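You operate a simulated robot arm through the tools that you are given. There is no shell and no other tool. Be economical: measure what you need, move in short steps, check, and stop when the job is done.

The job below is to be done with a simulated two-armed robot. You get a single attempt, and the scene is never put back.

JOB
Swap the lamp's pink shade for the brown one and screw the ring down.
Fine: the old shade goes on the marble; hold the lamp base while the ring is run tight; nothing is dropped.

It is judged by the outcome, as a careful person would: the job done as asked, and still so three seconds after it is handed in. It fails if anything else is knocked over, pushed out of place, dropped, spilled or broken.

ROBOT AND FRAMES
Two 6-joint arms with fingered hands on one trunk, on a base that drives. Base frame: it is fixed to the floor where the robot stands at the start and does not move with it; the origin is under the middle of the robot, x ahead of it, y to its left, z up; the surface under the hand at the start is at about z = 880. Lengths are in mm, angles in degrees, forces in N, time in s.
The left shoulder is at the start at [70, 168, 1433], the right one opposite. With the tool pointing down near the work surface each hand reaches from about 400 to 680 mm from the robot's upright axis, wherever it stands, measured 20 degrees to its own side. Places, roughly: lamp flange [500, 0, 1100]; lamp stud [500, 0, 1200]; marble top [500, 200, 900]. Payload 4 kg a hand.
The tool frame of a hand sits at the grasp point between the pads (the TCP): z along the fingers, y along the line on which they close. The tips reach 26 mm beyond it. The gripper opens to 132 mm. The gripper's body begins 73 mm behind the TCP. The gripper is a hand of 3 fingers: y runs from the thumb to the fingers, the wrist lies at [0, 0, -224] in the tool frame, and closing takes about 1.5 s.
Orientation is that of the tool frame in the base frame, as [roll, pitch, yaw] about the fixed x, y, z axes, in that order (R = Rz(yaw) Ry(pitch) Rx(roll)). With the fingers straight down and closing along the base's y, the tool's x points along the base's -x, its y along +y and its z along -z.

CONTROLS
- The arms move only by the tool send_rows. It takes "left_series", "right_series" or both (then of equal length, played together; a hand with none holds still); each is a list of rows, each a list of 6 numbers: the shift along the base's x, y, z in units of 500 mm (1.0 is 500 mm), then the turn, a rotation vector about the base's x, y, z in units of 180 degrees (1.0 is 180 degrees). In form: [[x, y, z, rx, ry, rz], ...]. A call has 1 to 10 rows; each row is the pose to reach, as a shift and turn from the pose commanded when the call began. "left_jaw" and "right_jaw" are, for a hand that has rows, the gripper command, from -1 (shut) to 1 (fully open), values between in proportion, set as the call begins (left out, the last holds). A call with a number of a shift or a turn outside -1 to 1 is refused whole. A row lasts 0.2 s, in which the tool goes at most 50 mm and 8.6 degrees; a call with a longer step from one row to the next is refused whole, and so is a gripper value outside its range. Where a pose cannot be reached the arm comes as near as it can. A force on the tool above 40 N (or 10 N above the force at the start of the call, whichever is more), or a blocked arm, ends the call early, and 0.2 s more pass. Each finger travels about 108 mm/s and halts on what it meets, pressing with about 29 N; the grip force reading is that of the motor and also rises with nothing between the fingers. The clock runs only during rows and for 0.2 s after the last one: add rows that repeat a pose to give the fingers time. It gives the time, the measured TCP pose, the force on the tool (base axes), the opening and the grip force at its end, in the units of the frame above (readings bear some noise), with the torque about the TCP (base axes, N m) and any sound that the robot's microphone picked up, and new pictures: "pictures" is both (left out), scene, wrist or none (wrist: the cameras of the hands that moved).
- Cameras (640 x 400 px; columns grow to the right, rows downward): "scene" is now at [112.3, 26.4, 1629.7]; the picture's right is [0.39, -0.92, -0.00], its down [-0.79, -0.34, -0.51] and it looks along [0.47, 0.20, -0.86] (base axes); focal length 296 px, centre (320, 200). "left" rides on the left gripper at [-62, 3, -92] in its tool frame; the picture's right is [-0.05, -1.00, 0.00], its down [0.83, -0.04, -0.56] and it looks along [0.55, -0.03, 0.83] (tool axes); focal length 230 px, centre (320, 200). "right" rides on the right gripper at [62, 3, -92] in its tool frame; the picture's right is [-0.05, 1.00, 0.00], its down [-0.83, -0.04, -0.55] and it looks along [-0.55, -0.03, 0.83] (tool axes); focal length 230 px, centre (320, 200). There is no depth. A picture from a camera that has moved, and an enlarged one, comes with that camera's place and axes in the base frame and with its lens.
- lift_body(by): slides the trunk up (or, below 0, down) by that many mm; the arms and the scene camera ride with it, the base frame stays. It gives what a move gives, with no picture.
- steer(legs): drives the robot by 1 to 6 legs, each [ahead, left, turn to the left] in mm, mm and degrees, along the robot's own axes; the way and the turn of a leg run together, so that a leg with both is an arc; at most 1500 mm and 180 degrees a leg. The arms and the cameras ride along, it lands a little off, and it stops where it bumps. It gives what a move gives, and a new picture of the scene camera.
- preshape(shape, hand): the hand has 3 fingers and takes this shape, open, in about a second: jaw (thumb against the fingers, like two jaws); tri (thumb and two fingers); tip (a fingertip pinch); poke (one finger out to press); point (the index stretched); flat (the hand flat); cup (the hand cupped); fist (a fist). The gripper value then closes the fingers along that shape, each until it touches; the sizes above hold for jaw. It gives what a move gives, with no picture.
- head_to(pan, tilt): turns the head with the scene camera to pan (to the left, within 86 degrees either way) and tilt (down, from -29 to 69), counted from straight ahead of the robot. It gives what a move gives, and a new picture of the scene camera.
- zoom(camera, box): a new picture of the part [left, top, right, bottom] of that camera's present view, enlarged. It takes no simulated time.
- sign_off(): hands the job in; it is judged then, once.

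Go step by step. Nothing tells you exact positions but the pictures and the camera data: compare them with the known pose of the tool, close in by small moves and look again before you grip or let go. The budget is 120 turns and 260 pictures, counting those below and the enlarged ones. Unless the task says otherwise, let go and move clear before handing in, and close with one line.

The tools are called after ">>>" as a command line: name --argument value ..., lists and objects as JSON in quotes. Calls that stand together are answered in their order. send_rows: Moves the arms, as the interface text tells. Its arguments: {"type":"object","properties":{"left_series":{"type":"array","items":{"type":"array","items":{"type":"number"}}},"left_jaw":{"type":"number"},"right_series":{"type":"array","items":{"type":"array","items":{"type":"number"}}},"right_jaw":{"type":"number"},"pictures":{"type":"string","enum":["both","scene","wrist","none"]}},"required":[]} The other tools are called the same way: lift_body (by) slides the trunk up or down; preshape (shape, hand) gives the hand a shape; steer (legs) drives the base; head_to (pan, tilt) turns the head that bears the scene camera; zoom (camera, box) takes an enlarged picture of a part of a camera's view; sign_off () hands the job in.

At the start:

```text
time: 0.0
left_position: [440.2, 282.6, 1000.5]
left_tcp_rot: [-180.0, 0.0, 180.0]
left_contact_force: [0.4, 0.4, -0.6]
left_ft_torque: [-0.03, 0.01, 0.0]
left_finger_gap: 132.1
left_gripper_force: 0.0
left_shape: jaw
right_position: [613.2, -90.9, 1000.1]
right_tcp_rot: [-180.0, 0.0, 179.9]
right_contact_force: [-0.7, 0.9, -0.4]
right_ft_torque: [0.0, 0.01, 0.01]
right_finger_gap: 131.9
right_gripper_force: 0.1
right_shape: jaw
trunk travel left (down, up): [-879.0, 61.0]
robot x, y, heading: [2.9, -1.0, -0.0]
head pan, tilt: [23.2, 59.5]
```

scene: 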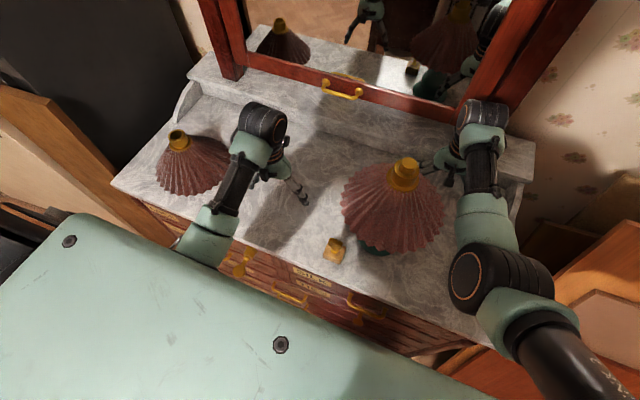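
right: 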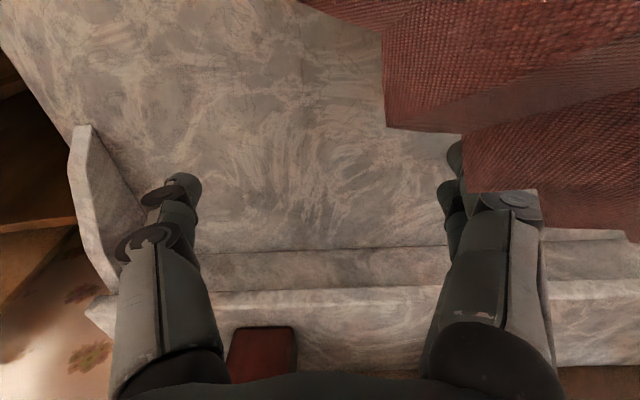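
left: 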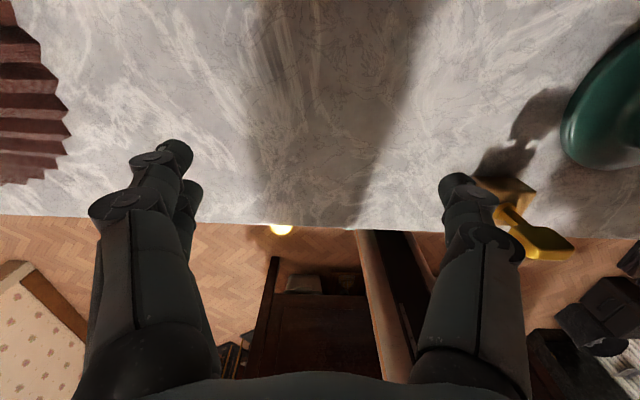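

I see a lamp with a shade in the middle, another shade standing at the left, and a small brass object near the front edge. I'll zoom in on each before moving.

>>> zoom --camera "scene" --box '[310, 130, 470, 270]'

>>> zoom --camera "scene" --box '[140, 110, 300, 210]'

>>> zoom --camera "left" --box '[420, 20, 640, 280]'

```text
2.86 times, centred on (390, 200) of scene
camera zoom: at [112.3, 26.4, 1629.7], right [0.39, -0.92, 0.0], down [-0.79, -0.34, -0.51], along [0.47, 0.2, -0.86], focal length 847 px, centre (120, 200)
```

zoom: 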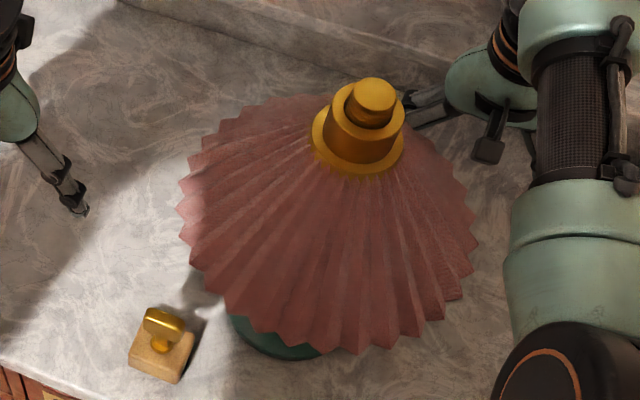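

```text
4.00 times, centred on (220, 160) of scene
camera zoom: at [112.3, 26.4, 1629.7], right [0.39, -0.92, 0.0], down [-0.79, -0.34, -0.51], along [0.47, 0.2, -0.86], focal length 1186 px, centre (720, 360)
```

zoom: 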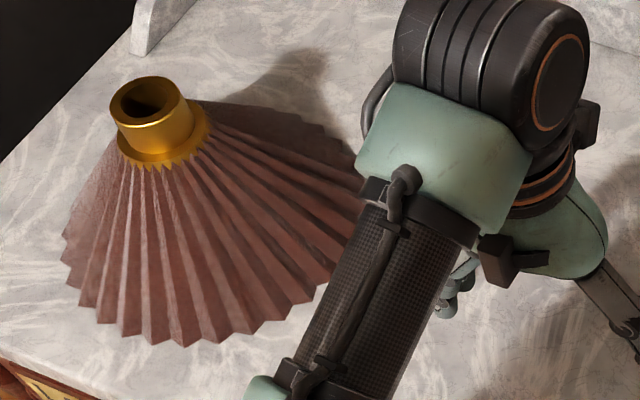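

```text
1.54 times, centred on (530, 150) of left
camera zoom: at [502.6, 285.6, 1091.0], right [0.05, -1.0, 0.0], down [-0.83, -0.04, 0.56], along [-0.55, -0.03, -0.83], focal length 354 px, centre (-3, 277)
```

zoom: 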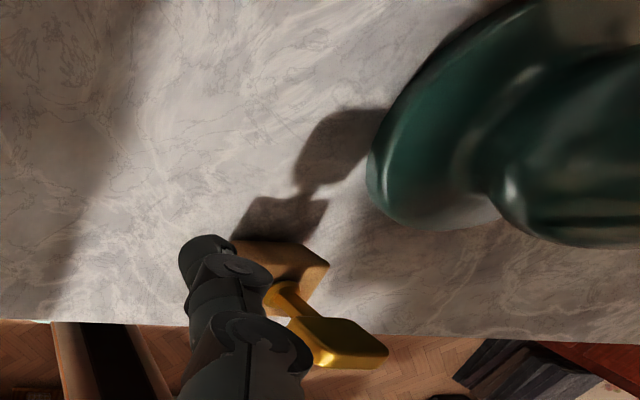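

The lamp seems to have a brass collar with a knob-like ring on its stud. The spare shade with its open collar is around (470, 590), and there is also a small brass piece on a wooden block at the front. I'll raise the right hand and look around.

>>> send_rows --right_series '[[0, 0, 0.1, 0, 0, 0], [0, 0, 0.2, 0, 0, 0], [0, 0, 0.3, 0, 0, 0], [0, 0, 0.4, 0, 0, 0], [0, 0, 0.5, 0, 0, 0], [0, -0.05, 0.56, 0, 0, 0]]' --pictures "both"

>>> head_to --pan 0 --tilt 45

```text
time: 1.4
left_position: [440.7, 281.3, 1000.3]
left_tcp_rot: [179.9, -0.1, 180.0]
left_contact_force: [-0.2, -0.1, -0.2]
left_ft_torque: [0.01, -0.03, 0.01]
left_finger_gap: 131.8
left_gripper_force: 0.0
left_shape: jaw
right_position: [670.0, -96.1, 1268.8]
right_tcp_rot: [179.9, 0.0, -180.0]
right_contact_force: [0.3, -0.3, -0.4]
right_ft_torque: [0.04, 0.01, -0.06]
right_finger_gap: 132.1
right_gripper_force: 0.0
right_shape: jaw
right hand out of reach, approached as far as the arm can: row 3, 4, 5, 6
trunk travel left (down, up): [-879.0, 61.0]
robot x, y, heading: [-1.5, -3.4, -0.2]
head pan, tilt: [23.2, 59.5]
camera scene: at [111.7, 24.9, 1629.7], right [0.39, -0.92, 0.0], down [-0.79, -0.34, -0.51], along [0.47, 0.2, -0.86], focal length 296 px, centre (320, 200)
camera right: at [608.0, -93.3, 1361.7], right [0.05, 1.0, 0.0], down [0.83, -0.04, 0.55], along [0.55, -0.03, -0.83], focal length 230 px, centre (320, 200)
```

scene: 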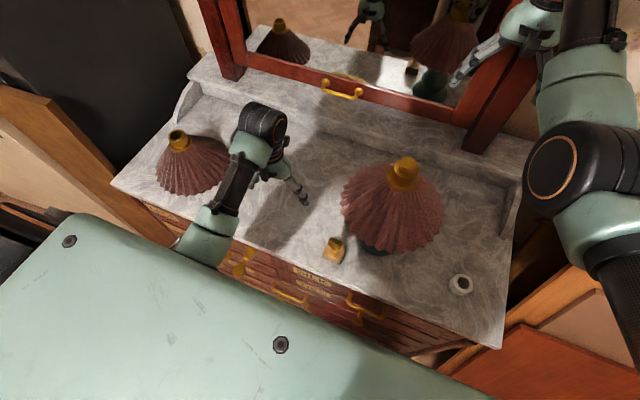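
right: 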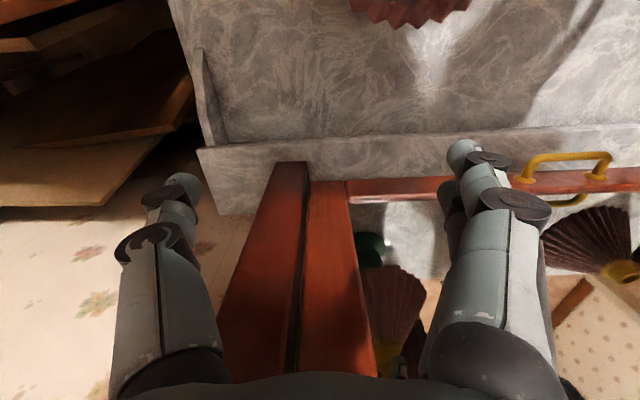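

```text
time: 2.3
left_position: [441.1, 282.4, 1000.0]
left_tcp_rot: [-179.9, 0.1, -179.9]
left_contact_force: [0.2, -0.7, -0.3]
left_ft_torque: [0.0, -0.01, -0.01]
left_finger_gap: 132.0
left_gripper_force: 0.0
left_shape: jaw
right_position: [670.0, -94.9, 1268.6]
right_tcp_rot: [180.0, 0.0, 180.0]
right_contact_force: [-1.2, 1.1, 0.1]
right_ft_torque: [0.03, -0.01, 0.01]
right_finger_gap: 132.0
right_gripper_force: 0.0
right_shape: jaw
trunk travel left (down, up): [-879.0, 61.0]
robot x, y, heading: [2.1, 0.9, -0.0]
head pan, tilt: [0.0, 45.0]
camera scene: at [132.0, 0.4, 1648.5], right [0.0, -1.0, 0.0], down [-0.71, 0.0, -0.71], along [0.71, 0.0, -0.71], focal length 296 px, centre (320, 200)
```

scene: 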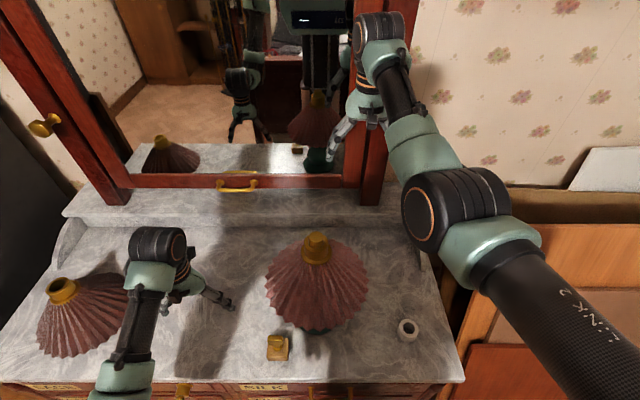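

There is also a small white ring-like thing on the right of the marble. I'll raise the trunk for better reach and zoom in on the details.

>>> lift_body --by 60

>>> zoom --camera "scene" --box '[255, 220, 385, 370]'

>>> zoom --camera "scene" --box '[370, 300, 440, 360]'

>>> zoom --camera "scene" --box '[270, 70, 370, 180]'

```text
time: 3.3
left_position: [441.9, 283.5, 1059.4]
left_tcp_rot: [-179.9, 0.1, -179.9]
left_contact_force: [-0.1, 0.9, -0.1]
left_ft_torque: [0.03, -0.01, 0.0]
left_finger_gap: 131.9
left_gripper_force: 0.0
left_shape: jaw
right_position: [670.9, -93.7, 1328.3]
right_tcp_rot: [-180.0, 0.0, -180.0]
right_contact_force: [-0.3, -0.1, 0.5]
right_ft_torque: [0.0, 0.01, 0.01]
right_finger_gap: 131.9
right_gripper_force: 0.0
right_shape: jaw
trunk travel left (down, up): [-939.0, 1.0]
robot x, y, heading: [4.8, 0.6, -0.1]
head pan, tilt: [0.0, 45.0]
```

```text
2.67 times, centred on (320, 295) of scene
camera zoom: at [132.2, -0.1, 1708.5], right [0.0, -1.0, 0.0], down [-0.71, 0.0, -0.71], along [0.71, 0.0, -0.71], focal length 790 px, centre (320, -53)
```

zoom: 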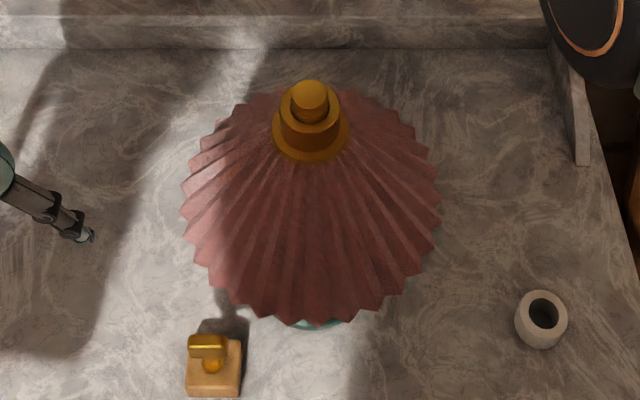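

```text
6.67 times, centred on (405, 330) of scene
camera zoom: at [132.2, -0.1, 1708.5], right [0.0, -1.0, 0.0], down [-0.71, 0.0, -0.71], along [0.71, 0.0, -0.71], focal length 1976 px, centre (-247, -667)
```

zoom: 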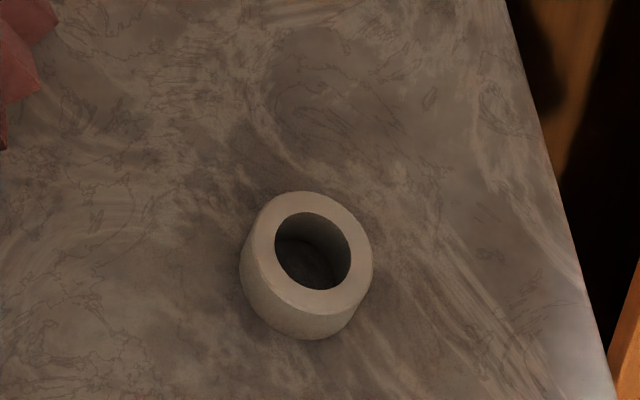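

```text
3.64 times, centred on (320, 125) of scene
camera zoom: at [132.2, -0.1, 1708.5], right [0.0, -1.0, 0.0], down [-0.71, 0.0, -0.71], along [0.71, 0.0, -0.71], focal length 1078 px, centre (320, 473)
```

zoom: 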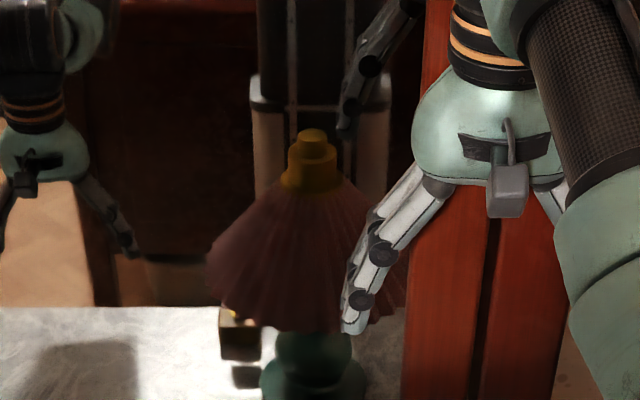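

The white cylinder has about a 30 mm bore, like the stud, so I have to find out whether it or a gold piece on the lamp is the ring. I'll bring the right wrist camera over the lamp top.

>>> send_rows --right_series '[[-0.08, 0.03, 0, 0, 0, 0], [-0.16, 0.06, 0, 0, 0, 0], [-0.24, 0.1, 0, 0, 0, 0], [-0.3, 0.14, 0, 0, 0, 0]]' --pictures "both"

```text
time: 4.3
left_position: [441.4, 282.2, 1058.9]
left_tcp_rot: [-180.0, 0.0, 180.0]
left_contact_force: [0.1, 0.3, -0.3]
left_ft_torque: [0.01, -0.02, -0.01]
left_finger_gap: 132.2
left_gripper_force: 0.1
left_shape: jaw
right_position: [639.4, -6.6, 1318.6]
right_tcp_rot: [180.0, 0.1, 179.9]
right_contact_force: [-0.8, 0.2, 0.1]
right_ft_torque: [0.0, -0.01, -0.02]
right_finger_gap: 132.1
right_gripper_force: 0.0
right_shape: jaw
right hand out of reach, approached as far as the arm can: row 1, 2, 3, 4
trunk travel left (down, up): [-939.0, 1.0]
robot x, y, heading: [-1.2, 2.4, 0.1]
head pan, tilt: [0.0, 45.0]
camera scene: at [131.7, -0.2, 1708.5], right [0.0, -1.0, 0.0], down [-0.71, 0.0, -0.71], along [0.71, 0.0, -0.71], focal length 296 px, centre (320, 200)
camera right: at [578.2, -4.4, 1410.4], right [0.05, 1.0, 0.0], down [0.83, -0.04, 0.55], along [0.55, -0.03, -0.83], focal length 230 px, centre (320, 200)
```

scene: 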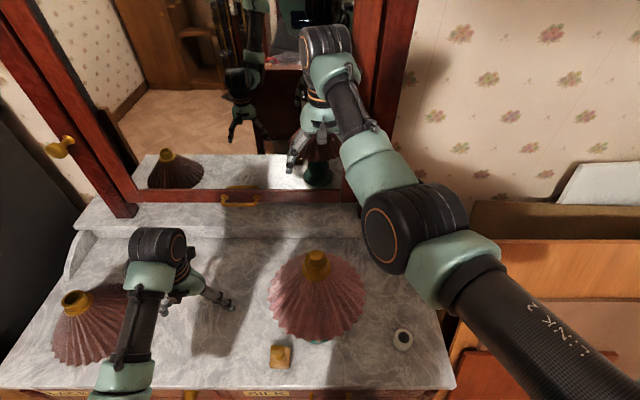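
right: 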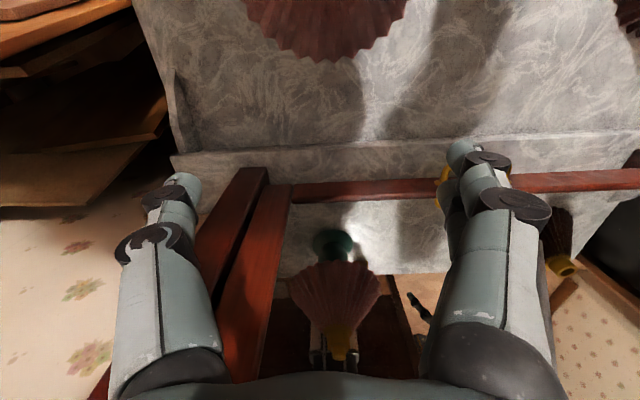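

The arm cannot fold this close at that height, so I'll back the base off 120 mm, which also carries the wrist camera over the lamp.

>>> steer --legs '[[-120, 0, 0]]'

>>> zoom --camera "right" --box '[160, 0, 480, 200]'

```text
time: 5.5
left_position: [326.2, 283.9, 1058.6]
left_tcp_rot: [180.0, -0.2, 180.0]
left_contact_force: [0.9, -0.4, -0.3]
left_ft_torque: [-0.01, 0.02, 0.05]
left_finger_gap: 131.8
left_gripper_force: 0.1
left_shape: jaw
right_position: [525.5, -6.5, 1315.5]
right_tcp_rot: [179.9, -0.2, -179.9]
right_contact_force: [0.4, 0.1, -0.4]
right_ft_torque: [-0.01, 0.03, 0.0]
right_finger_gap: 132.0
right_gripper_force: 0.0
right_shape: jaw
trunk travel left (down, up): [-939.0, 1.0]
robot x, y, heading: [-115.5, -2.4, 0.1]
head pan, tilt: [0.0, 45.0]
camera scene: at [19.0, 0.3, 1708.0], right [0.0, -1.0, 0.0], down [-0.71, 0.0, -0.7], along [0.7, 0.0, -0.71], focal length 296 px, centre (320, 200)
```

scene: 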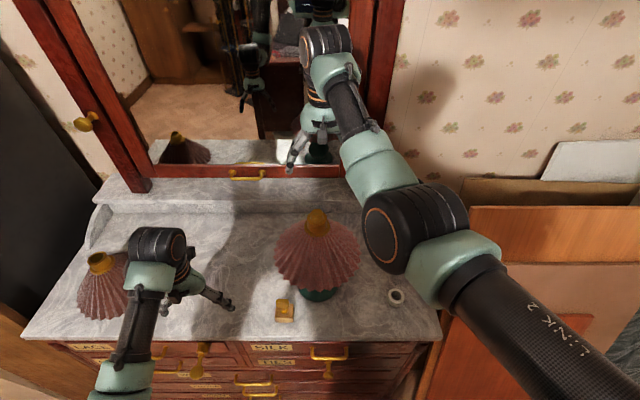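

```text
2.00 times, centred on (320, 100) of right
camera zoom: at [464.5, -3.7, 1408.2], right [0.05, 1.0, 0.0], down [0.83, -0.04, 0.55], along [0.55, -0.03, -0.83], focal length 460 px, centre (320, 400)
```

zoom: 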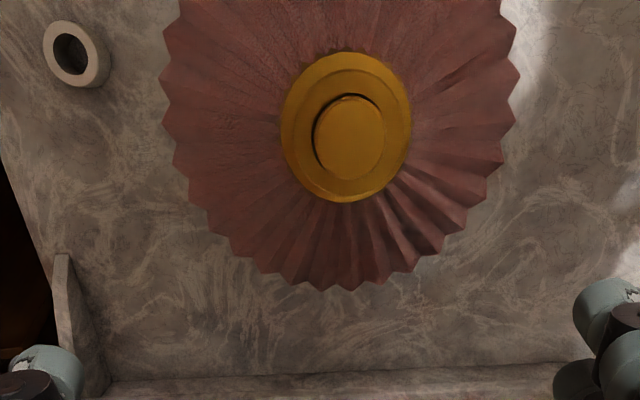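

The stud is at about (479, 6). I'll compare the two shades' collars closely to see whether any ring is on the lamp now.

>>> zoom --camera "scene" --box '[290, 195, 350, 245]'

>>> zoom --camera "scene" --box '[70, 240, 140, 290]'

>>> zoom --camera "right" --box '[280, 10, 390, 110]'

>>> zoom --camera "right" --box '[160, 0, 240, 60]'

```text
8.00 times, centred on (320, 220) of scene
camera zoom: at [19.0, 0.3, 1708.0], right [0.0, -1.0, 0.0], down [-0.71, 0.0, -0.7], along [0.7, 0.0, -0.71], focal length 2371 px, centre (320, 40)
```

zoom: 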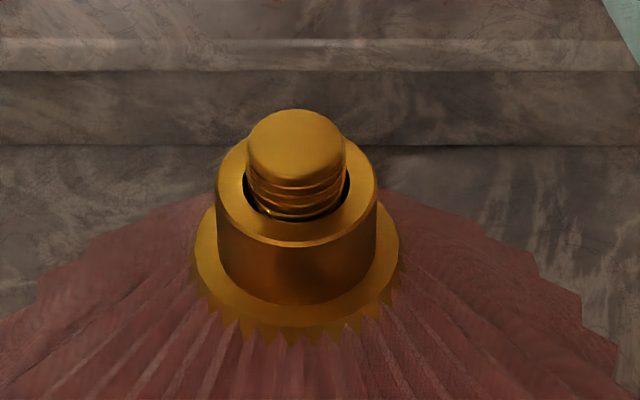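

```text
8.00 times, centred on (105, 265) of scene
camera zoom: at [19.0, 0.3, 1708.0], right [0.0, -1.0, 0.0], down [-0.71, 0.0, -0.7], along [0.7, 0.0, -0.71], focal length 2371 px, centre (2040, -320)
```

zoom: 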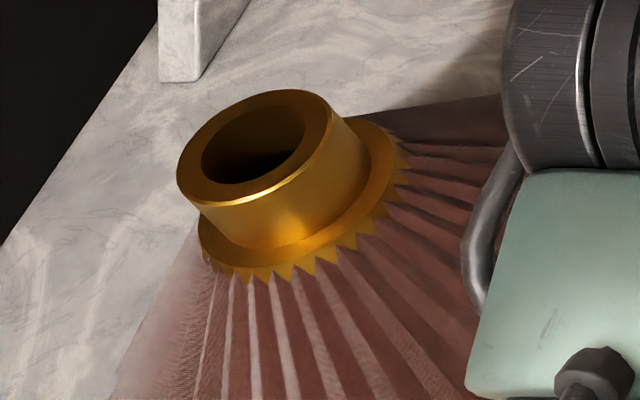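

```text
4.00 times, centred on (335, 60) of right
camera zoom: at [464.5, -3.7, 1408.2], right [0.05, 1.0, 0.0], down [0.83, -0.04, 0.55], along [0.55, -0.03, -0.83], focal length 920 px, centre (260, 760)
```

zoom: 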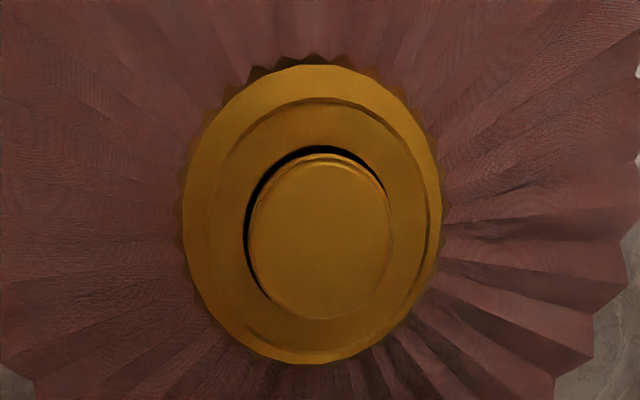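

```text
6.67 times, centred on (200, 30) of right
camera zoom: at [464.5, -3.7, 1408.2], right [0.05, 1.0, 0.0], down [0.83, -0.04, 0.55], along [0.55, -0.03, -0.83], focal length 1534 px, centre (1120, 1333)
```

zoom: 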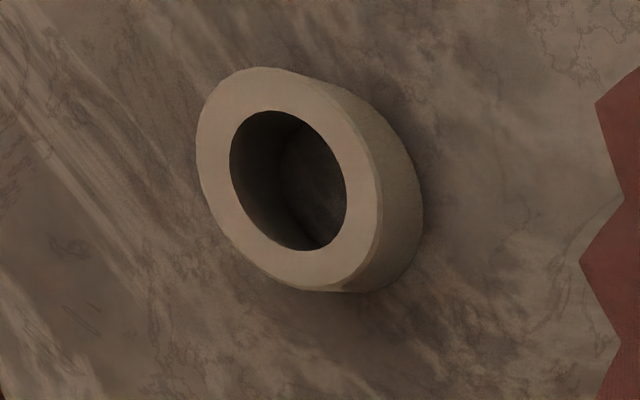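

The gold stud is threaded and bare, so the white ring at about (440, -222) is the one to screw on. The stud top is at (479, 7, 1200), the pink collar is about 47 mm wide with its top near 1179, and the brown collar is near (477, 610, 1020). I'll clear the right arm, raise the left one and back off a bit more for reach.

>>> send_rows --right_series '[[0.02, -0.1, 0, 0, 0, 0], [0.04, -0.2, 0, 0, 0, 0], [0.06, -0.3, 0, 0, 0, 0], [0.06, -0.4, 0, 0, 0, 0], [0.06, -0.5, 0, 0, 0, 0], [0.06, -0.5, 0, 0, 0, 0]]' --left_series '[[0.08, 0, 0.05, 0, 0, 0], [0.16, 0, 0.1, 0, 0, 0], [0.24, 0, 0.15, 0, 0, 0], [0.32, 0, 0.22, 0, 0, 0], [0.4, 0, 0.3, 0, 0, 0], [0.46, 0, 0.38, 0, 0, 0]]' --pictures "none"

>>> steer --legs '[[-65, 0, 0]]'

```text
refused: row 1 steps farther than a row can; nothing moved
```

```text
time: 6.5
left_position: [268.3, 284.1, 1056.1]
left_tcp_rot: [-180.0, -0.4, -180.0]
left_contact_force: [0.5, -0.2, 0.8]
left_ft_torque: [-0.02, 0.05, 0.02]
left_finger_gap: 132.0
left_gripper_force: 0.2
left_shape: jaw
right_position: [468.3, -7.5, 1313.5]
right_tcp_rot: [-179.9, -0.6, -180.0]
right_contact_force: [0.1, -0.3, -0.5]
right_ft_torque: [-0.02, 0.08, 0.02]
right_finger_gap: 132.0
right_gripper_force: 0.0
right_shape: jaw
trunk travel left (down, up): [-939.0, 1.0]
robot x, y, heading: [-182.5, -3.0, 0.2]
head pan, tilt: [0.0, 45.0]
camera scene: at [-37.1, 0.1, 1707.3], right [0.0, -1.0, 0.0], down [-0.71, 0.0, -0.7], along [0.7, 0.0, -0.71], focal length 296 px, centre (320, 200)
```

scene: 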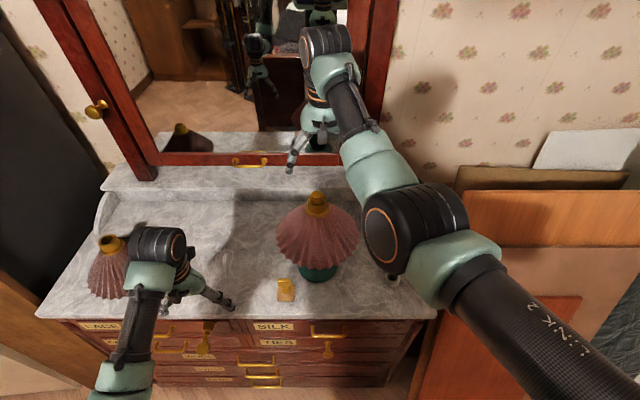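

Driving back worked, though the arm rows were a little too long, so I'll repeat them with shorter steps.

>>> send_rows --right_series '[[0.03, -0.09, 0, 0, 0, 0], [0.06, -0.18, 0, 0, 0, 0], [0.09, -0.27, 0, 0, 0, 0], [0.12, -0.36, 0, 0, 0, 0], [0.14, -0.45, 0, 0, 0, 0], [0.14, -0.5, 0, 0, 0, 0], [0.14, -0.5, 0, 0, 0, 0]]' --left_series '[[0.07, 0, 0.05, 0, 0, 0], [0.14, 0, 0.1, 0, 0, 0], [0.21, 0, 0.16, 0, 0, 0], [0.28, 0, 0.22, 0, 0, 0], [0.34, 0, 0.29, 0, 0, 0], [0.38, 0, 0.36, 0, 0, 0], [0.42, 0, 0.44, 0, 0, 0]]' --pictures "none"

>>> send_rows --left_series '[[0, -0.09, 0, 0, 0, 0], [0, -0.18, 0, 0, 0, 0], [0, -0.27, 0, 0, 0, 0], [0, -0.36, 0, 0, 0, 0], [0, -0.45, 0, 0, 0, 0], [0, -0.54, 0, 0, 0, 0], [0, -0.554, 0, 0, 0, 0]]' --pictures "both"

```text
time: 8.1
left_position: [488.8, 281.4, 1274.6]
left_tcp_rot: [180.0, 0.0, -179.9]
left_contact_force: [0.4, 0.3, -0.5]
left_ft_torque: [-0.01, 0.0, 0.02]
left_finger_gap: 132.0
left_gripper_force: 0.1
left_shape: jaw
left hand out of reach, approached as far as the arm can: row 1, 2, 3, 4, 5, 6, 7
right_position: [524.4, -256.7, 1317.6]
right_tcp_rot: [-180.0, 0.0, -180.0]
right_contact_force: [-0.6, 1.5, 0.5]
right_ft_torque: [-0.02, 0.0, -0.05]
right_finger_gap: 131.8
right_gripper_force: 0.0
right_shape: jaw
trunk travel left (down, up): [-939.0, 1.0]
robot x, y, heading: [-182.6, 1.0, -0.0]
head pan, tilt: [0.0, 45.0]
```

```text
time: 9.7
left_position: [483.5, 11.4, 1270.0]
left_tcp_rot: [180.0, 0.1, -179.9]
left_contact_force: [-0.4, -0.6, 0.4]
left_ft_torque: [-0.03, 0.03, -0.01]
left_finger_gap: 131.9
left_gripper_force: 0.1
left_shape: jaw
left hand out of reach, approached as far as the arm can: row 6, 7
right_position: [524.8, -256.2, 1316.7]
right_tcp_rot: [180.0, 0.1, 180.0]
right_contact_force: [0.1, 0.0, -0.3]
right_ft_torque: [0.01, 0.01, -0.03]
right_finger_gap: 131.6
right_gripper_force: 0.1
right_shape: jaw
trunk travel left (down, up): [-939.0, 1.0]
robot x, y, heading: [-182.5, -1.0, 0.1]
head pan, tilt: [0.0, 45.0]
camera scene: at [-50.1, 0.5, 1708.5], right [0.0, -1.0, 0.0], down [-0.71, 0.0, -0.71], along [0.71, 0.0, -0.71], focal length 296 px, centre (320, 200)
camera left: at [545.7, 15.1, 1361.5], right [0.05, -1.0, 0.0], down [-0.83, -0.04, 0.55], along [-0.55, -0.03, -0.83], focal length 230 px, centre (320, 200)
```

scene: 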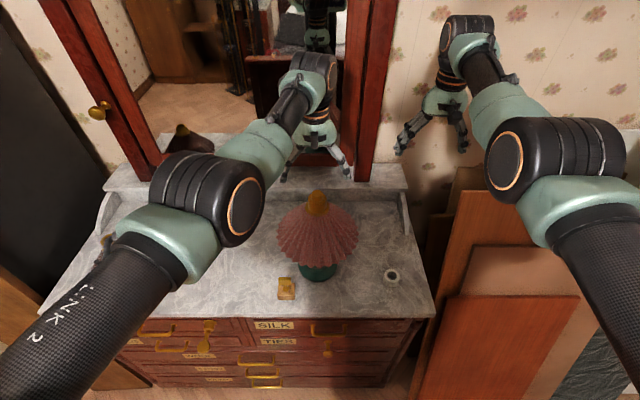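
left: 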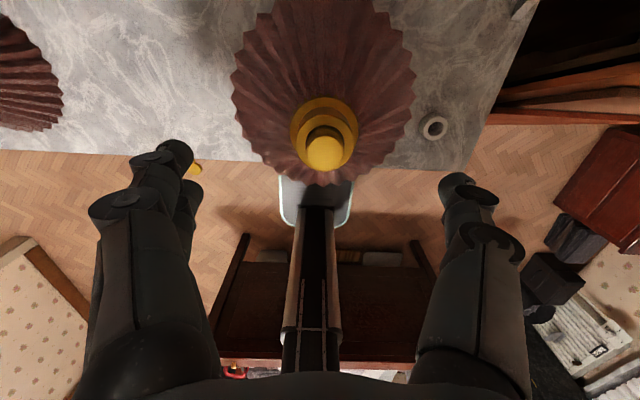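

The stud lies at (480, 7) according to the left camera too, so the left hand is nearly over it. I'll lower it around the collar and check.

>>> send_rows --left_series '[[-0.002, -0.004, -0.06, 0, 0, 0], [-0.004, -0.006, -0.12, 0, 0, 0], [-0.004, -0.008, -0.18, 0, 0, 0], [-0.004, -0.008, -0.184, 0, 0, 0]]' --pictures "both"

```text
time: 10.7
left_position: [477.3, 11.6, 1182.6]
left_tcp_rot: [180.0, 0.1, -179.9]
left_contact_force: [-0.1, 0.2, 0.2]
left_ft_torque: [0.02, 0.0, -0.04]
left_finger_gap: 131.9
left_gripper_force: 0.1
left_shape: jaw
left hand out of reach, approached as far as the arm can: row 2, 3, 4
right_position: [524.0, -256.2, 1317.0]
right_tcp_rot: [180.0, 0.0, 179.9]
right_contact_force: [-0.2, -0.1, 0.4]
right_ft_torque: [0.01, 0.0, -0.01]
right_finger_gap: 131.8
right_gripper_force: 0.0
right_shape: jaw
trunk travel left (down, up): [-939.0, 1.0]
robot x, y, heading: [-179.9, -4.2, 0.0]
head pan, tilt: [0.0, 45.0]
camera scene: at [-50.2, -0.3, 1708.5], right [0.0, -1.0, 0.0], down [-0.71, 0.0, -0.71], along [0.71, 0.0, -0.71], focal length 296 px, centre (320, 200)
camera left: at [539.6, 14.3, 1273.2], right [0.05, -1.0, 0.0], down [-0.83, -0.04, 0.55], along [-0.55, -0.03, -0.83], focal length 230 px, centre (320, 200)
```

scene: 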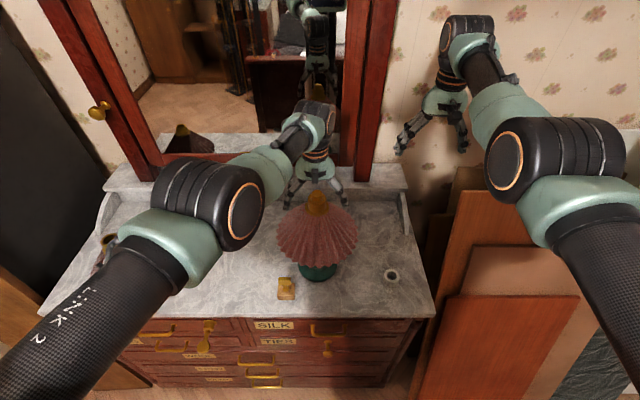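
left: 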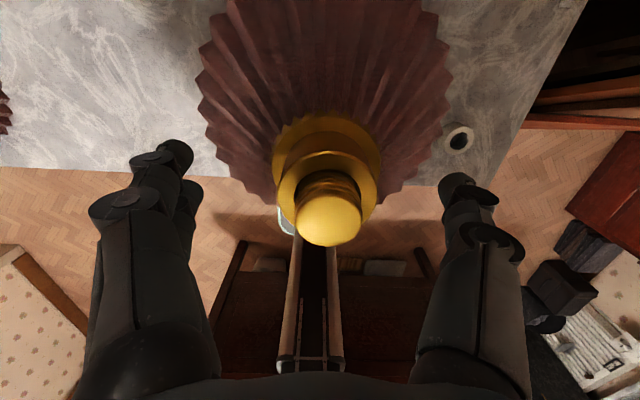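

The hand can't get the last 5 mm to the right, so I'll shift the base 20 mm to the right. The fingers have 40 mm of clearance for that.

>>> steer --legs '[[0, -20, 0]]'

>>> send_rows --left_series '[[0, 0.01, 0, 0, 0, 0], [0, 0.01, 0, 0, 0, 0]]' --pictures "wrist"

```text
time: 11.5
left_position: [479.7, -3.2, 1182.4]
left_tcp_rot: [-179.9, -0.1, -179.9]
left_contact_force: [0.2, 0.6, -0.1]
left_ft_torque: [-0.06, 0.01, -0.02]
left_finger_gap: 131.8
left_gripper_force: 0.0
left_shape: jaw
right_position: [525.1, -271.9, 1317.9]
right_tcp_rot: [-179.7, 0.1, -179.8]
right_contact_force: [0.0, 0.6, -0.2]
right_ft_torque: [-0.03, -0.04, -0.01]
right_finger_gap: 131.9
right_gripper_force: 0.0
right_shape: jaw
trunk travel left (down, up): [-939.0, 1.0]
robot x, y, heading: [-182.1, -21.6, -0.0]
head pan, tilt: [0.0, 45.0]
camera scene: at [-50.1, -13.7, 1708.5], right [0.0, -1.0, 0.0], down [-0.71, 0.0, -0.71], along [0.71, 0.0, -0.71], focal length 296 px, centre (320, 200)
```

scene: 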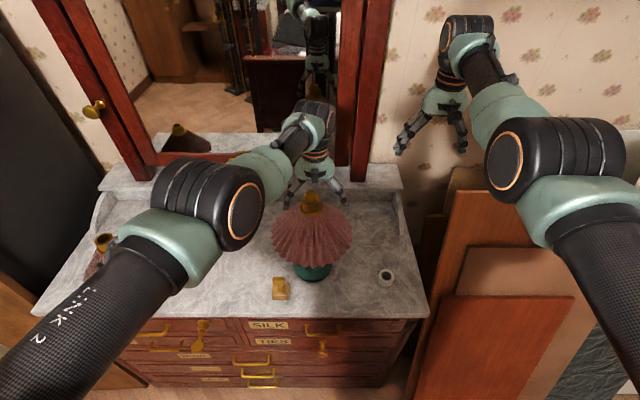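

```text
time: 12.1
left_position: [479.5, -3.1, 1181.2]
left_tcp_rot: [-180.0, 0.0, -179.8]
left_contact_force: [0.3, 0.0, -0.1]
left_ft_torque: [-0.01, -0.02, -0.01]
left_finger_gap: 132.0
left_gripper_force: 0.2
left_shape: jaw
right_position: [524.3, -276.0, 1316.7]
right_tcp_rot: [-180.0, 0.0, -179.9]
right_contact_force: [1.0, 0.7, 0.2]
right_ft_torque: [-0.01, -0.01, -0.04]
right_finger_gap: 131.7
right_gripper_force: 0.0
right_shape: jaw
trunk travel left (down, up): [-939.0, 1.0]
robot x, y, heading: [-182.1, -19.6, 0.1]
head pan, tilt: [0.0, 45.0]
camera left: at [540.3, -0.2, 1272.7], right [0.05, -1.0, 0.0], down [-0.83, -0.04, 0.56], along [-0.55, -0.03, -0.83], focal length 230 px, centre (320, 200)
```

left: 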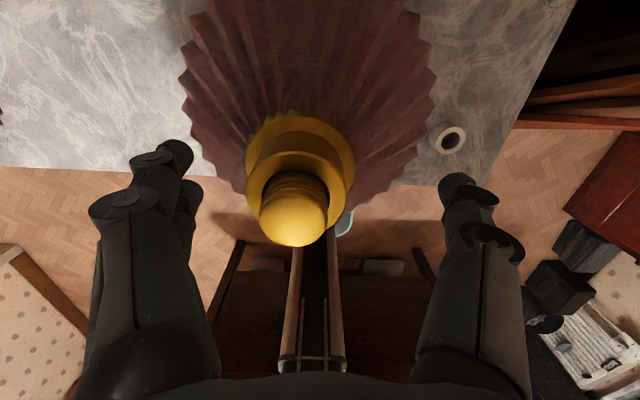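

I need about 10 mm more to the left and 5 mm lower. Then I'll close partway and check the centring.

>>> send_rows --left_series '[[0, 0.019, 0, 0, 0, 0], [0, 0.038, -0.009, 0, 0, 0], [0, 0.038, -0.009, 0, 0, 0], [0, 0.038, -0.009, 0, 0, 0]]' --left_jaw 0.0 --pictures "wrist"

>>> zoom --camera "scene" --box '[270, 160, 360, 220]'

```text
time: 13.1
left_position: [483.8, 14.7, 1176.5]
left_tcp_rot: [179.9, 0.0, -179.9]
left_contact_force: [-0.2, -0.7, 1.3]
left_ft_torque: [-0.07, -0.01, -0.03]
left_finger_gap: 67.4
left_gripper_force: 0.1
left_shape: jaw
left hand out of reach, approached as far as the arm can: row 1, 2, 3, 4
right_position: [525.9, -276.9, 1317.2]
right_tcp_rot: [180.0, 0.0, -179.9]
right_contact_force: [0.0, -0.6, 0.4]
right_ft_torque: [0.01, -0.01, -0.01]
right_finger_gap: 131.6
right_gripper_force: 0.0
right_shape: jaw
trunk travel left (down, up): [-939.0, 1.0]
robot x, y, heading: [-181.7, -20.5, 0.1]
head pan, tilt: [0.0, 45.0]
camera left: at [545.9, 17.3, 1266.7], right [0.05, -1.0, 0.0], down [-0.83, -0.05, 0.56], along [-0.55, -0.03, -0.83], focal length 230 px, centre (320, 200)
```

left: 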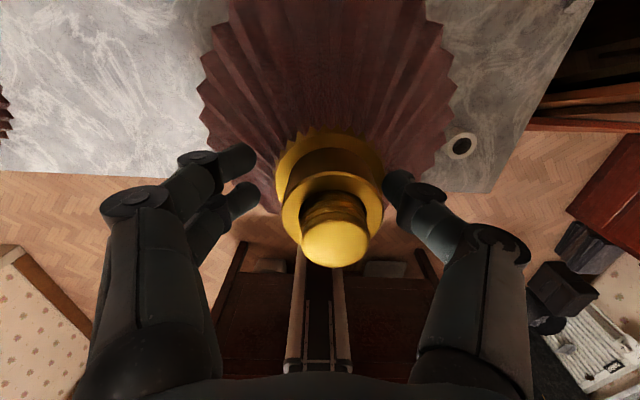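

```text
6.67 times, centred on (315, 190) of scene
camera zoom: at [-50.1, -20.7, 1708.5], right [0.0, -1.0, 0.0], down [-0.71, 0.0, -0.71], along [0.71, 0.0, -0.71], focal length 1976 px, centre (353, 267)
```

zoom: 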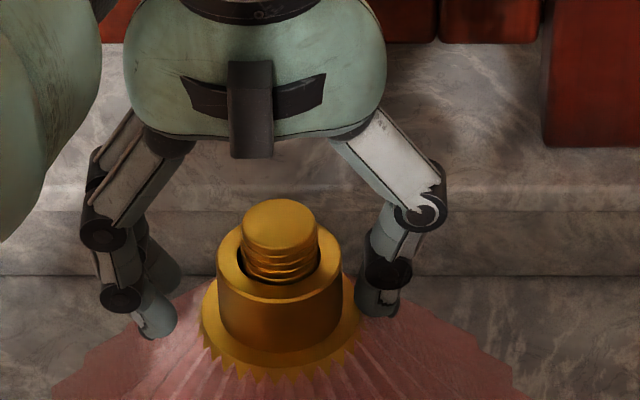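

The hand overshot to y 14.7 and its x is being pushed outward by the inner reach limit. I'll recentre in y, back the base off 20 mm, and recentre in x.

>>> send_rows --left_series '[[0, -0.015, 0, 0, 0, 0], [0, -0.015, 0, 0, 0, 0]]' --pictures "none"

>>> steer --legs '[[-22, 0, 0]]'

```text
time: 13.7
left_position: [483.7, 9.0, 1177.4]
left_tcp_rot: [179.9, 0.2, -179.7]
left_contact_force: [0.3, 0.4, -0.2]
left_ft_torque: [-0.03, -0.01, 0.0]
left_finger_gap: 67.0
left_gripper_force: 0.1
left_shape: jaw
right_position: [525.7, -275.1, 1317.5]
right_tcp_rot: [-180.0, 0.0, -179.9]
right_contact_force: [-0.1, 0.0, 0.2]
right_ft_torque: [-0.02, -0.01, 0.02]
right_finger_gap: 131.9
right_gripper_force: 0.2
right_shape: jaw
trunk travel left (down, up): [-939.0, 1.0]
robot x, y, heading: [-179.1, -20.5, 0.1]
head pan, tilt: [0.0, 45.0]
```

```text
time: 14.5
left_position: [466.4, 8.1, 1172.1]
left_tcp_rot: [180.0, -0.2, -179.8]
left_contact_force: [-0.4, -0.5, -0.3]
left_ft_torque: [0.01, 0.02, 0.02]
left_finger_gap: 66.4
left_gripper_force: 0.0
left_shape: jaw
right_position: [508.7, -276.3, 1313.2]
right_tcp_rot: [-180.0, -0.3, -179.8]
right_contact_force: [0.3, -0.4, -0.3]
right_ft_torque: [0.02, 0.05, -0.01]
right_finger_gap: 132.0
right_gripper_force: 0.0
right_shape: jaw
trunk travel left (down, up): [-939.0, 1.0]
robot x, y, heading: [-204.3, -21.4, 0.1]
head pan, tilt: [0.0, 45.0]
camera scene: at [-64.7, -20.1, 1707.8], right [0.0, -1.0, 0.0], down [-0.71, 0.0, -0.7], along [0.7, 0.0, -0.71], focal length 296 px, centre (320, 200)
```

scene: 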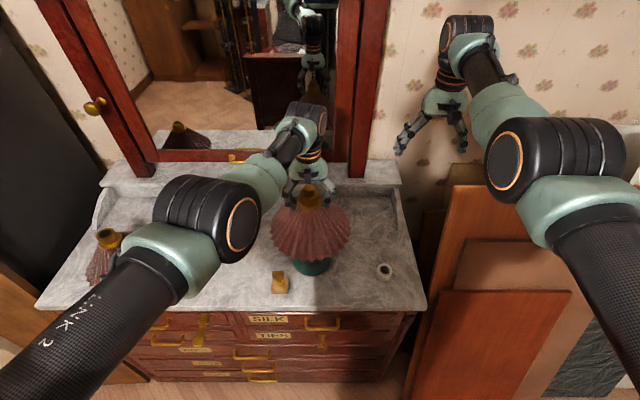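

>>> send_rows --left_series '[[0.018, -0.002, 0.0, 0, 0, 0], [0.036, -0.002, 0.0, 0, 0, 0], [0.036, -0.002, 0.0, 0, 0, 0], [0.036, -0.002, 0.0, 0, 0, 0]]' --pictures "wrist"

```text
time: 15.5
left_position: [461.6, 8.2, 1175.8]
left_tcp_rot: [-180.0, 0.1, -179.9]
left_contact_force: [-0.3, 0.0, 0.0]
left_ft_torque: [0.03, -0.01, 0.01]
left_finger_gap: 66.6
left_gripper_force: 0.1
left_shape: jaw
left hand out of reach, approached as far as the arm can: row 1, 2, 3, 4
right_position: [501.8, -276.2, 1318.5]
right_tcp_rot: [-180.0, -0.1, -179.9]
right_contact_force: [0.4, -0.2, -0.3]
right_ft_torque: [0.01, 0.0, 0.02]
right_finger_gap: 131.9
right_gripper_force: 0.0
right_shape: jaw
trunk travel left (down, up): [-939.0, 1.0]
robot x, y, heading: [-207.8, -21.7, 0.2]
head pan, tilt: [0.0, 45.0]
camera left: at [522.3, 11.0, 1267.6], right [0.05, -1.0, 0.0], down [-0.83, -0.05, 0.55], along [-0.55, -0.03, -0.83], focal length 230 px, centre (320, 200)
```

left: 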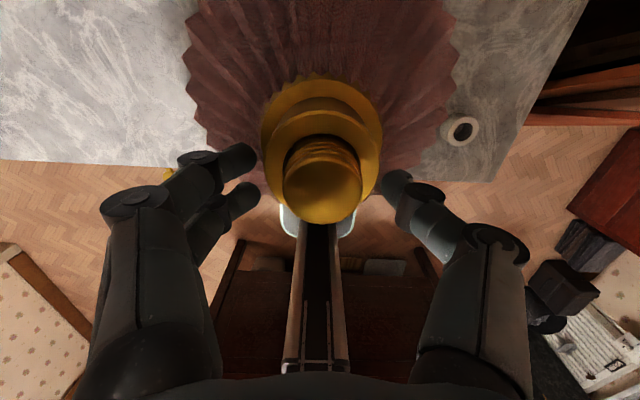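

This is the outer reach limit, so the earlier base place was right. I'll drive forward 20 mm again.

>>> steer --legs '[[22, 0, 0]]'

>>> send_rows --left_series '[[0.0, 0, 0.0, 0, 0, 0], [0, 0, 0, 0, 0, 0]]' --pictures "wrist"

```text
time: 16.3
left_position: [477.7, 7.9, 1179.4]
left_tcp_rot: [180.0, 0.4, -179.7]
left_contact_force: [-0.7, -0.6, -0.1]
left_ft_torque: [-0.02, -0.02, -0.01]
left_finger_gap: 67.0
left_gripper_force: 0.1
left_shape: jaw
right_position: [518.9, -275.3, 1321.7]
right_tcp_rot: [180.0, 0.4, -179.9]
right_contact_force: [-0.7, 0.0, 0.3]
right_ft_torque: [-0.01, -0.04, -0.01]
right_finger_gap: 131.9
right_gripper_force: 0.0
right_shape: jaw
trunk travel left (down, up): [-939.0, 1.0]
robot x, y, heading: [-184.0, -20.8, 0.4]
head pan, tilt: [0.0, 45.0]
camera scene: at [-58.3, -19.9, 1709.3], right [0.0, -1.0, 0.0], down [-0.7, 0.0, -0.71], along [0.71, 0.0, -0.7], focal length 296 px, centre (320, 200)
```

scene: 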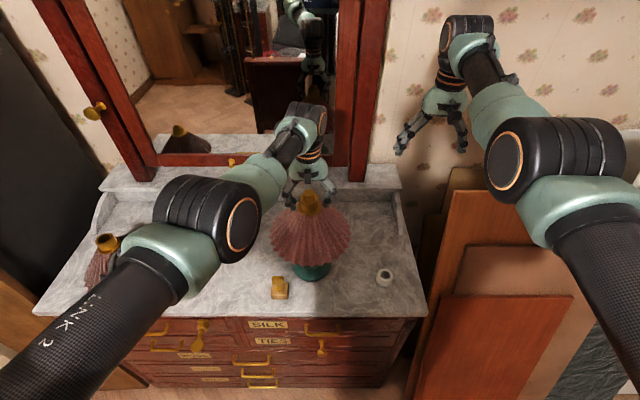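

```text
time: 16.9
left_position: [483.9, 7.9, 1176.0]
left_tcp_rot: [180.0, 0.1, -179.8]
left_contact_force: [0.0, 0.2, -0.5]
left_ft_torque: [0.01, -0.02, -0.03]
left_finger_gap: 66.7
left_gripper_force: 0.1
left_shape: jaw
right_position: [524.6, -275.9, 1316.6]
right_tcp_rot: [179.9, 0.0, -179.9]
right_contact_force: [-0.1, 0.2, 1.0]
right_ft_torque: [-0.05, -0.03, -0.01]
right_finger_gap: 132.1
right_gripper_force: 0.1
right_shape: jaw
trunk travel left (down, up): [-939.0, 1.0]
robot x, y, heading: [-183.2, -20.4, -0.2]
head pan, tilt: [0.0, 45.0]
camera left: at [544.9, 11.1, 1267.3], right [0.05, -1.0, 0.0], down [-0.83, -0.05, 0.55], along [-0.55, -0.03, -0.83], focal length 230 px, centre (320, 200)
```

left: 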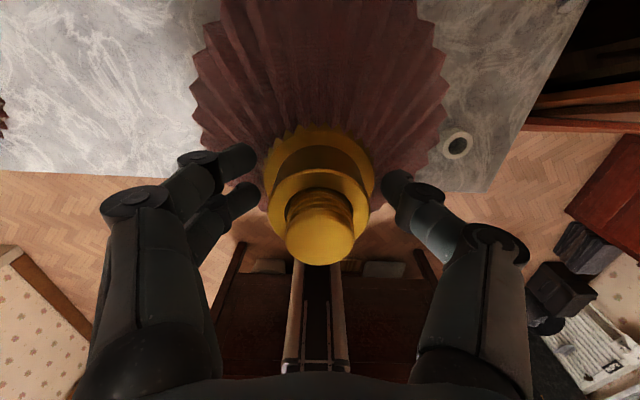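

Now y is centred; I'll nudge x by -4 mm and close on the collar.

>>> send_rows --left_series '[[-0.008, -0.002, 0, 0, 0, 0], [-0.008, -0.002, 0, 0, 0, 0]]' --pictures "none"

>>> send_rows --left_series '[[0, 0, 0, 0, 0, 0], [0, 0, 0, 0, 0, 0], [0, 0, 0, 0, 0, 0], [0, 0, 0, 0, 0, 0]]' --left_jaw -1 --pictures "wrist"

```text
time: 17.5
left_position: [480.9, 8.0, 1175.4]
left_tcp_rot: [-179.9, 0.2, -179.8]
left_contact_force: [0.0, 0.2, 0.9]
left_ft_torque: [-0.01, -0.01, 0.01]
left_finger_gap: 66.7
left_gripper_force: 0.0
left_shape: jaw
right_position: [527.1, -275.6, 1318.3]
right_tcp_rot: [180.0, -0.1, -179.9]
right_contact_force: [-0.2, -0.1, 0.4]
right_ft_torque: [0.03, 0.0, 0.01]
right_finger_gap: 132.0
right_gripper_force: 0.1
right_shape: jaw
trunk travel left (down, up): [-939.0, 1.0]
robot x, y, heading: [-183.6, -22.0, 0.1]
head pan, tilt: [0.0, 45.0]
```

```text
time: 18.5
left_position: [479.4, 8.2, 1180.0]
left_tcp_rot: [-180.0, 0.5, -179.8]
left_contact_force: [3.0, 2.3, 23.4]
left_ft_torque: [0.68, -0.1, -0.08]
left_finger_gap: 43.7
left_gripper_force: 29.5
left_shape: jaw
right_position: [522.0, -275.3, 1319.5]
right_tcp_rot: [180.0, 0.1, -179.9]
right_contact_force: [0.8, 0.5, -0.6]
right_ft_torque: [-0.02, 0.02, -0.01]
right_finger_gap: 131.8
right_gripper_force: 0.0
right_shape: jaw
trunk travel left (down, up): [-939.0, 1.0]
robot x, y, heading: [-182.9, -20.2, 0.0]
head pan, tilt: [0.0, 45.0]
camera left: at [539.7, 10.8, 1271.0], right [0.06, -1.0, 0.0], down [-0.84, -0.05, 0.55], along [-0.55, -0.03, -0.84], focal length 230 px, centre (320, 200)
```

left: 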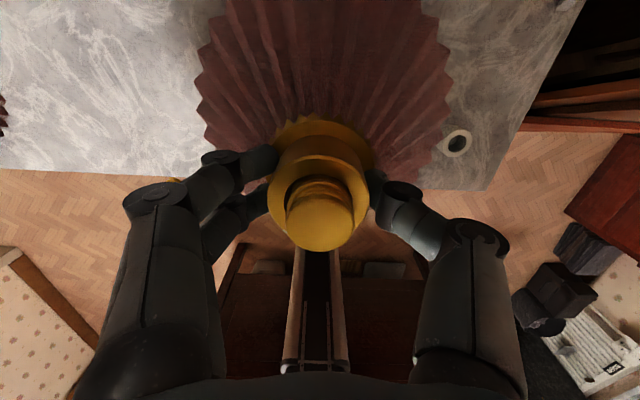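

Gripped at 44 mm with the tips pressing a bit on the flange. I'll lift slowly and check that only the shade comes up.

>>> send_rows --left_series '[[0, 0, 0.01, 0, 0, 0], [0, 0, 0.03, 0, 0, 0], [0, 0, 0.05, 0, 0, 0], [0, 0, 0.05, 0, 0, 0]]' --pictures "both"

>>> zoom --camera "scene" --box '[250, 160, 370, 300]'

```text
time: 19.5
left_position: [480.7, 8.3, 1200.1]
left_tcp_rot: [180.0, -0.1, -180.0]
left_contact_force: [-0.7, -0.7, -1.3]
left_ft_torque: [-0.04, -0.01, -0.03]
left_finger_gap: 41.0
left_gripper_force: 29.0
left_shape: jaw
right_position: [526.1, -275.6, 1316.9]
right_tcp_rot: [-180.0, -0.1, -179.9]
right_contact_force: [-0.4, -0.7, 0.6]
right_ft_torque: [0.05, -0.04, 0.01]
right_finger_gap: 131.8
right_gripper_force: 0.1
right_shape: jaw
trunk travel left (down, up): [-939.0, 1.0]
robot x, y, heading: [-182.0, -20.0, 0.2]
head pan, tilt: [0.0, 45.0]
camera scene: at [-49.8, -20.0, 1708.5], right [0.0, -1.0, 0.0], down [-0.71, 0.0, -0.71], along [0.71, 0.0, -0.71], focal length 296 px, centre (320, 200)
camera left: at [542.0, 10.8, 1290.7], right [0.05, -1.0, 0.0], down [-0.83, -0.05, 0.56], along [-0.55, -0.03, -0.83], focal length 230 px, centre (320, 200)
```

scene: 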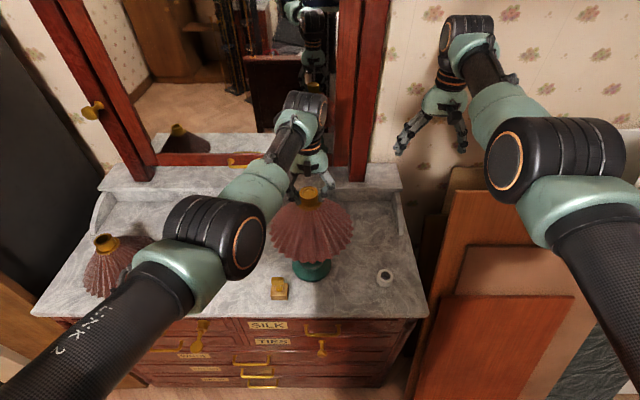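
left: 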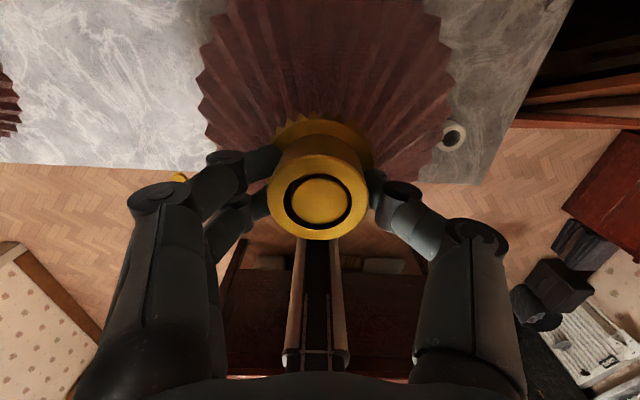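

```text
2.86 times, centred on (310, 230) of scene
camera zoom: at [-49.8, -20.0, 1708.5], right [0.0, -1.0, 0.0], down [-0.71, 0.0, -0.71], along [0.71, 0.0, -0.71], focal length 847 px, centre (349, 114)
```

zoom: 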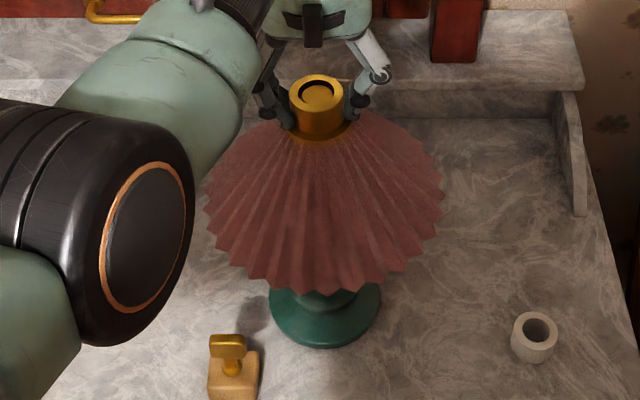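

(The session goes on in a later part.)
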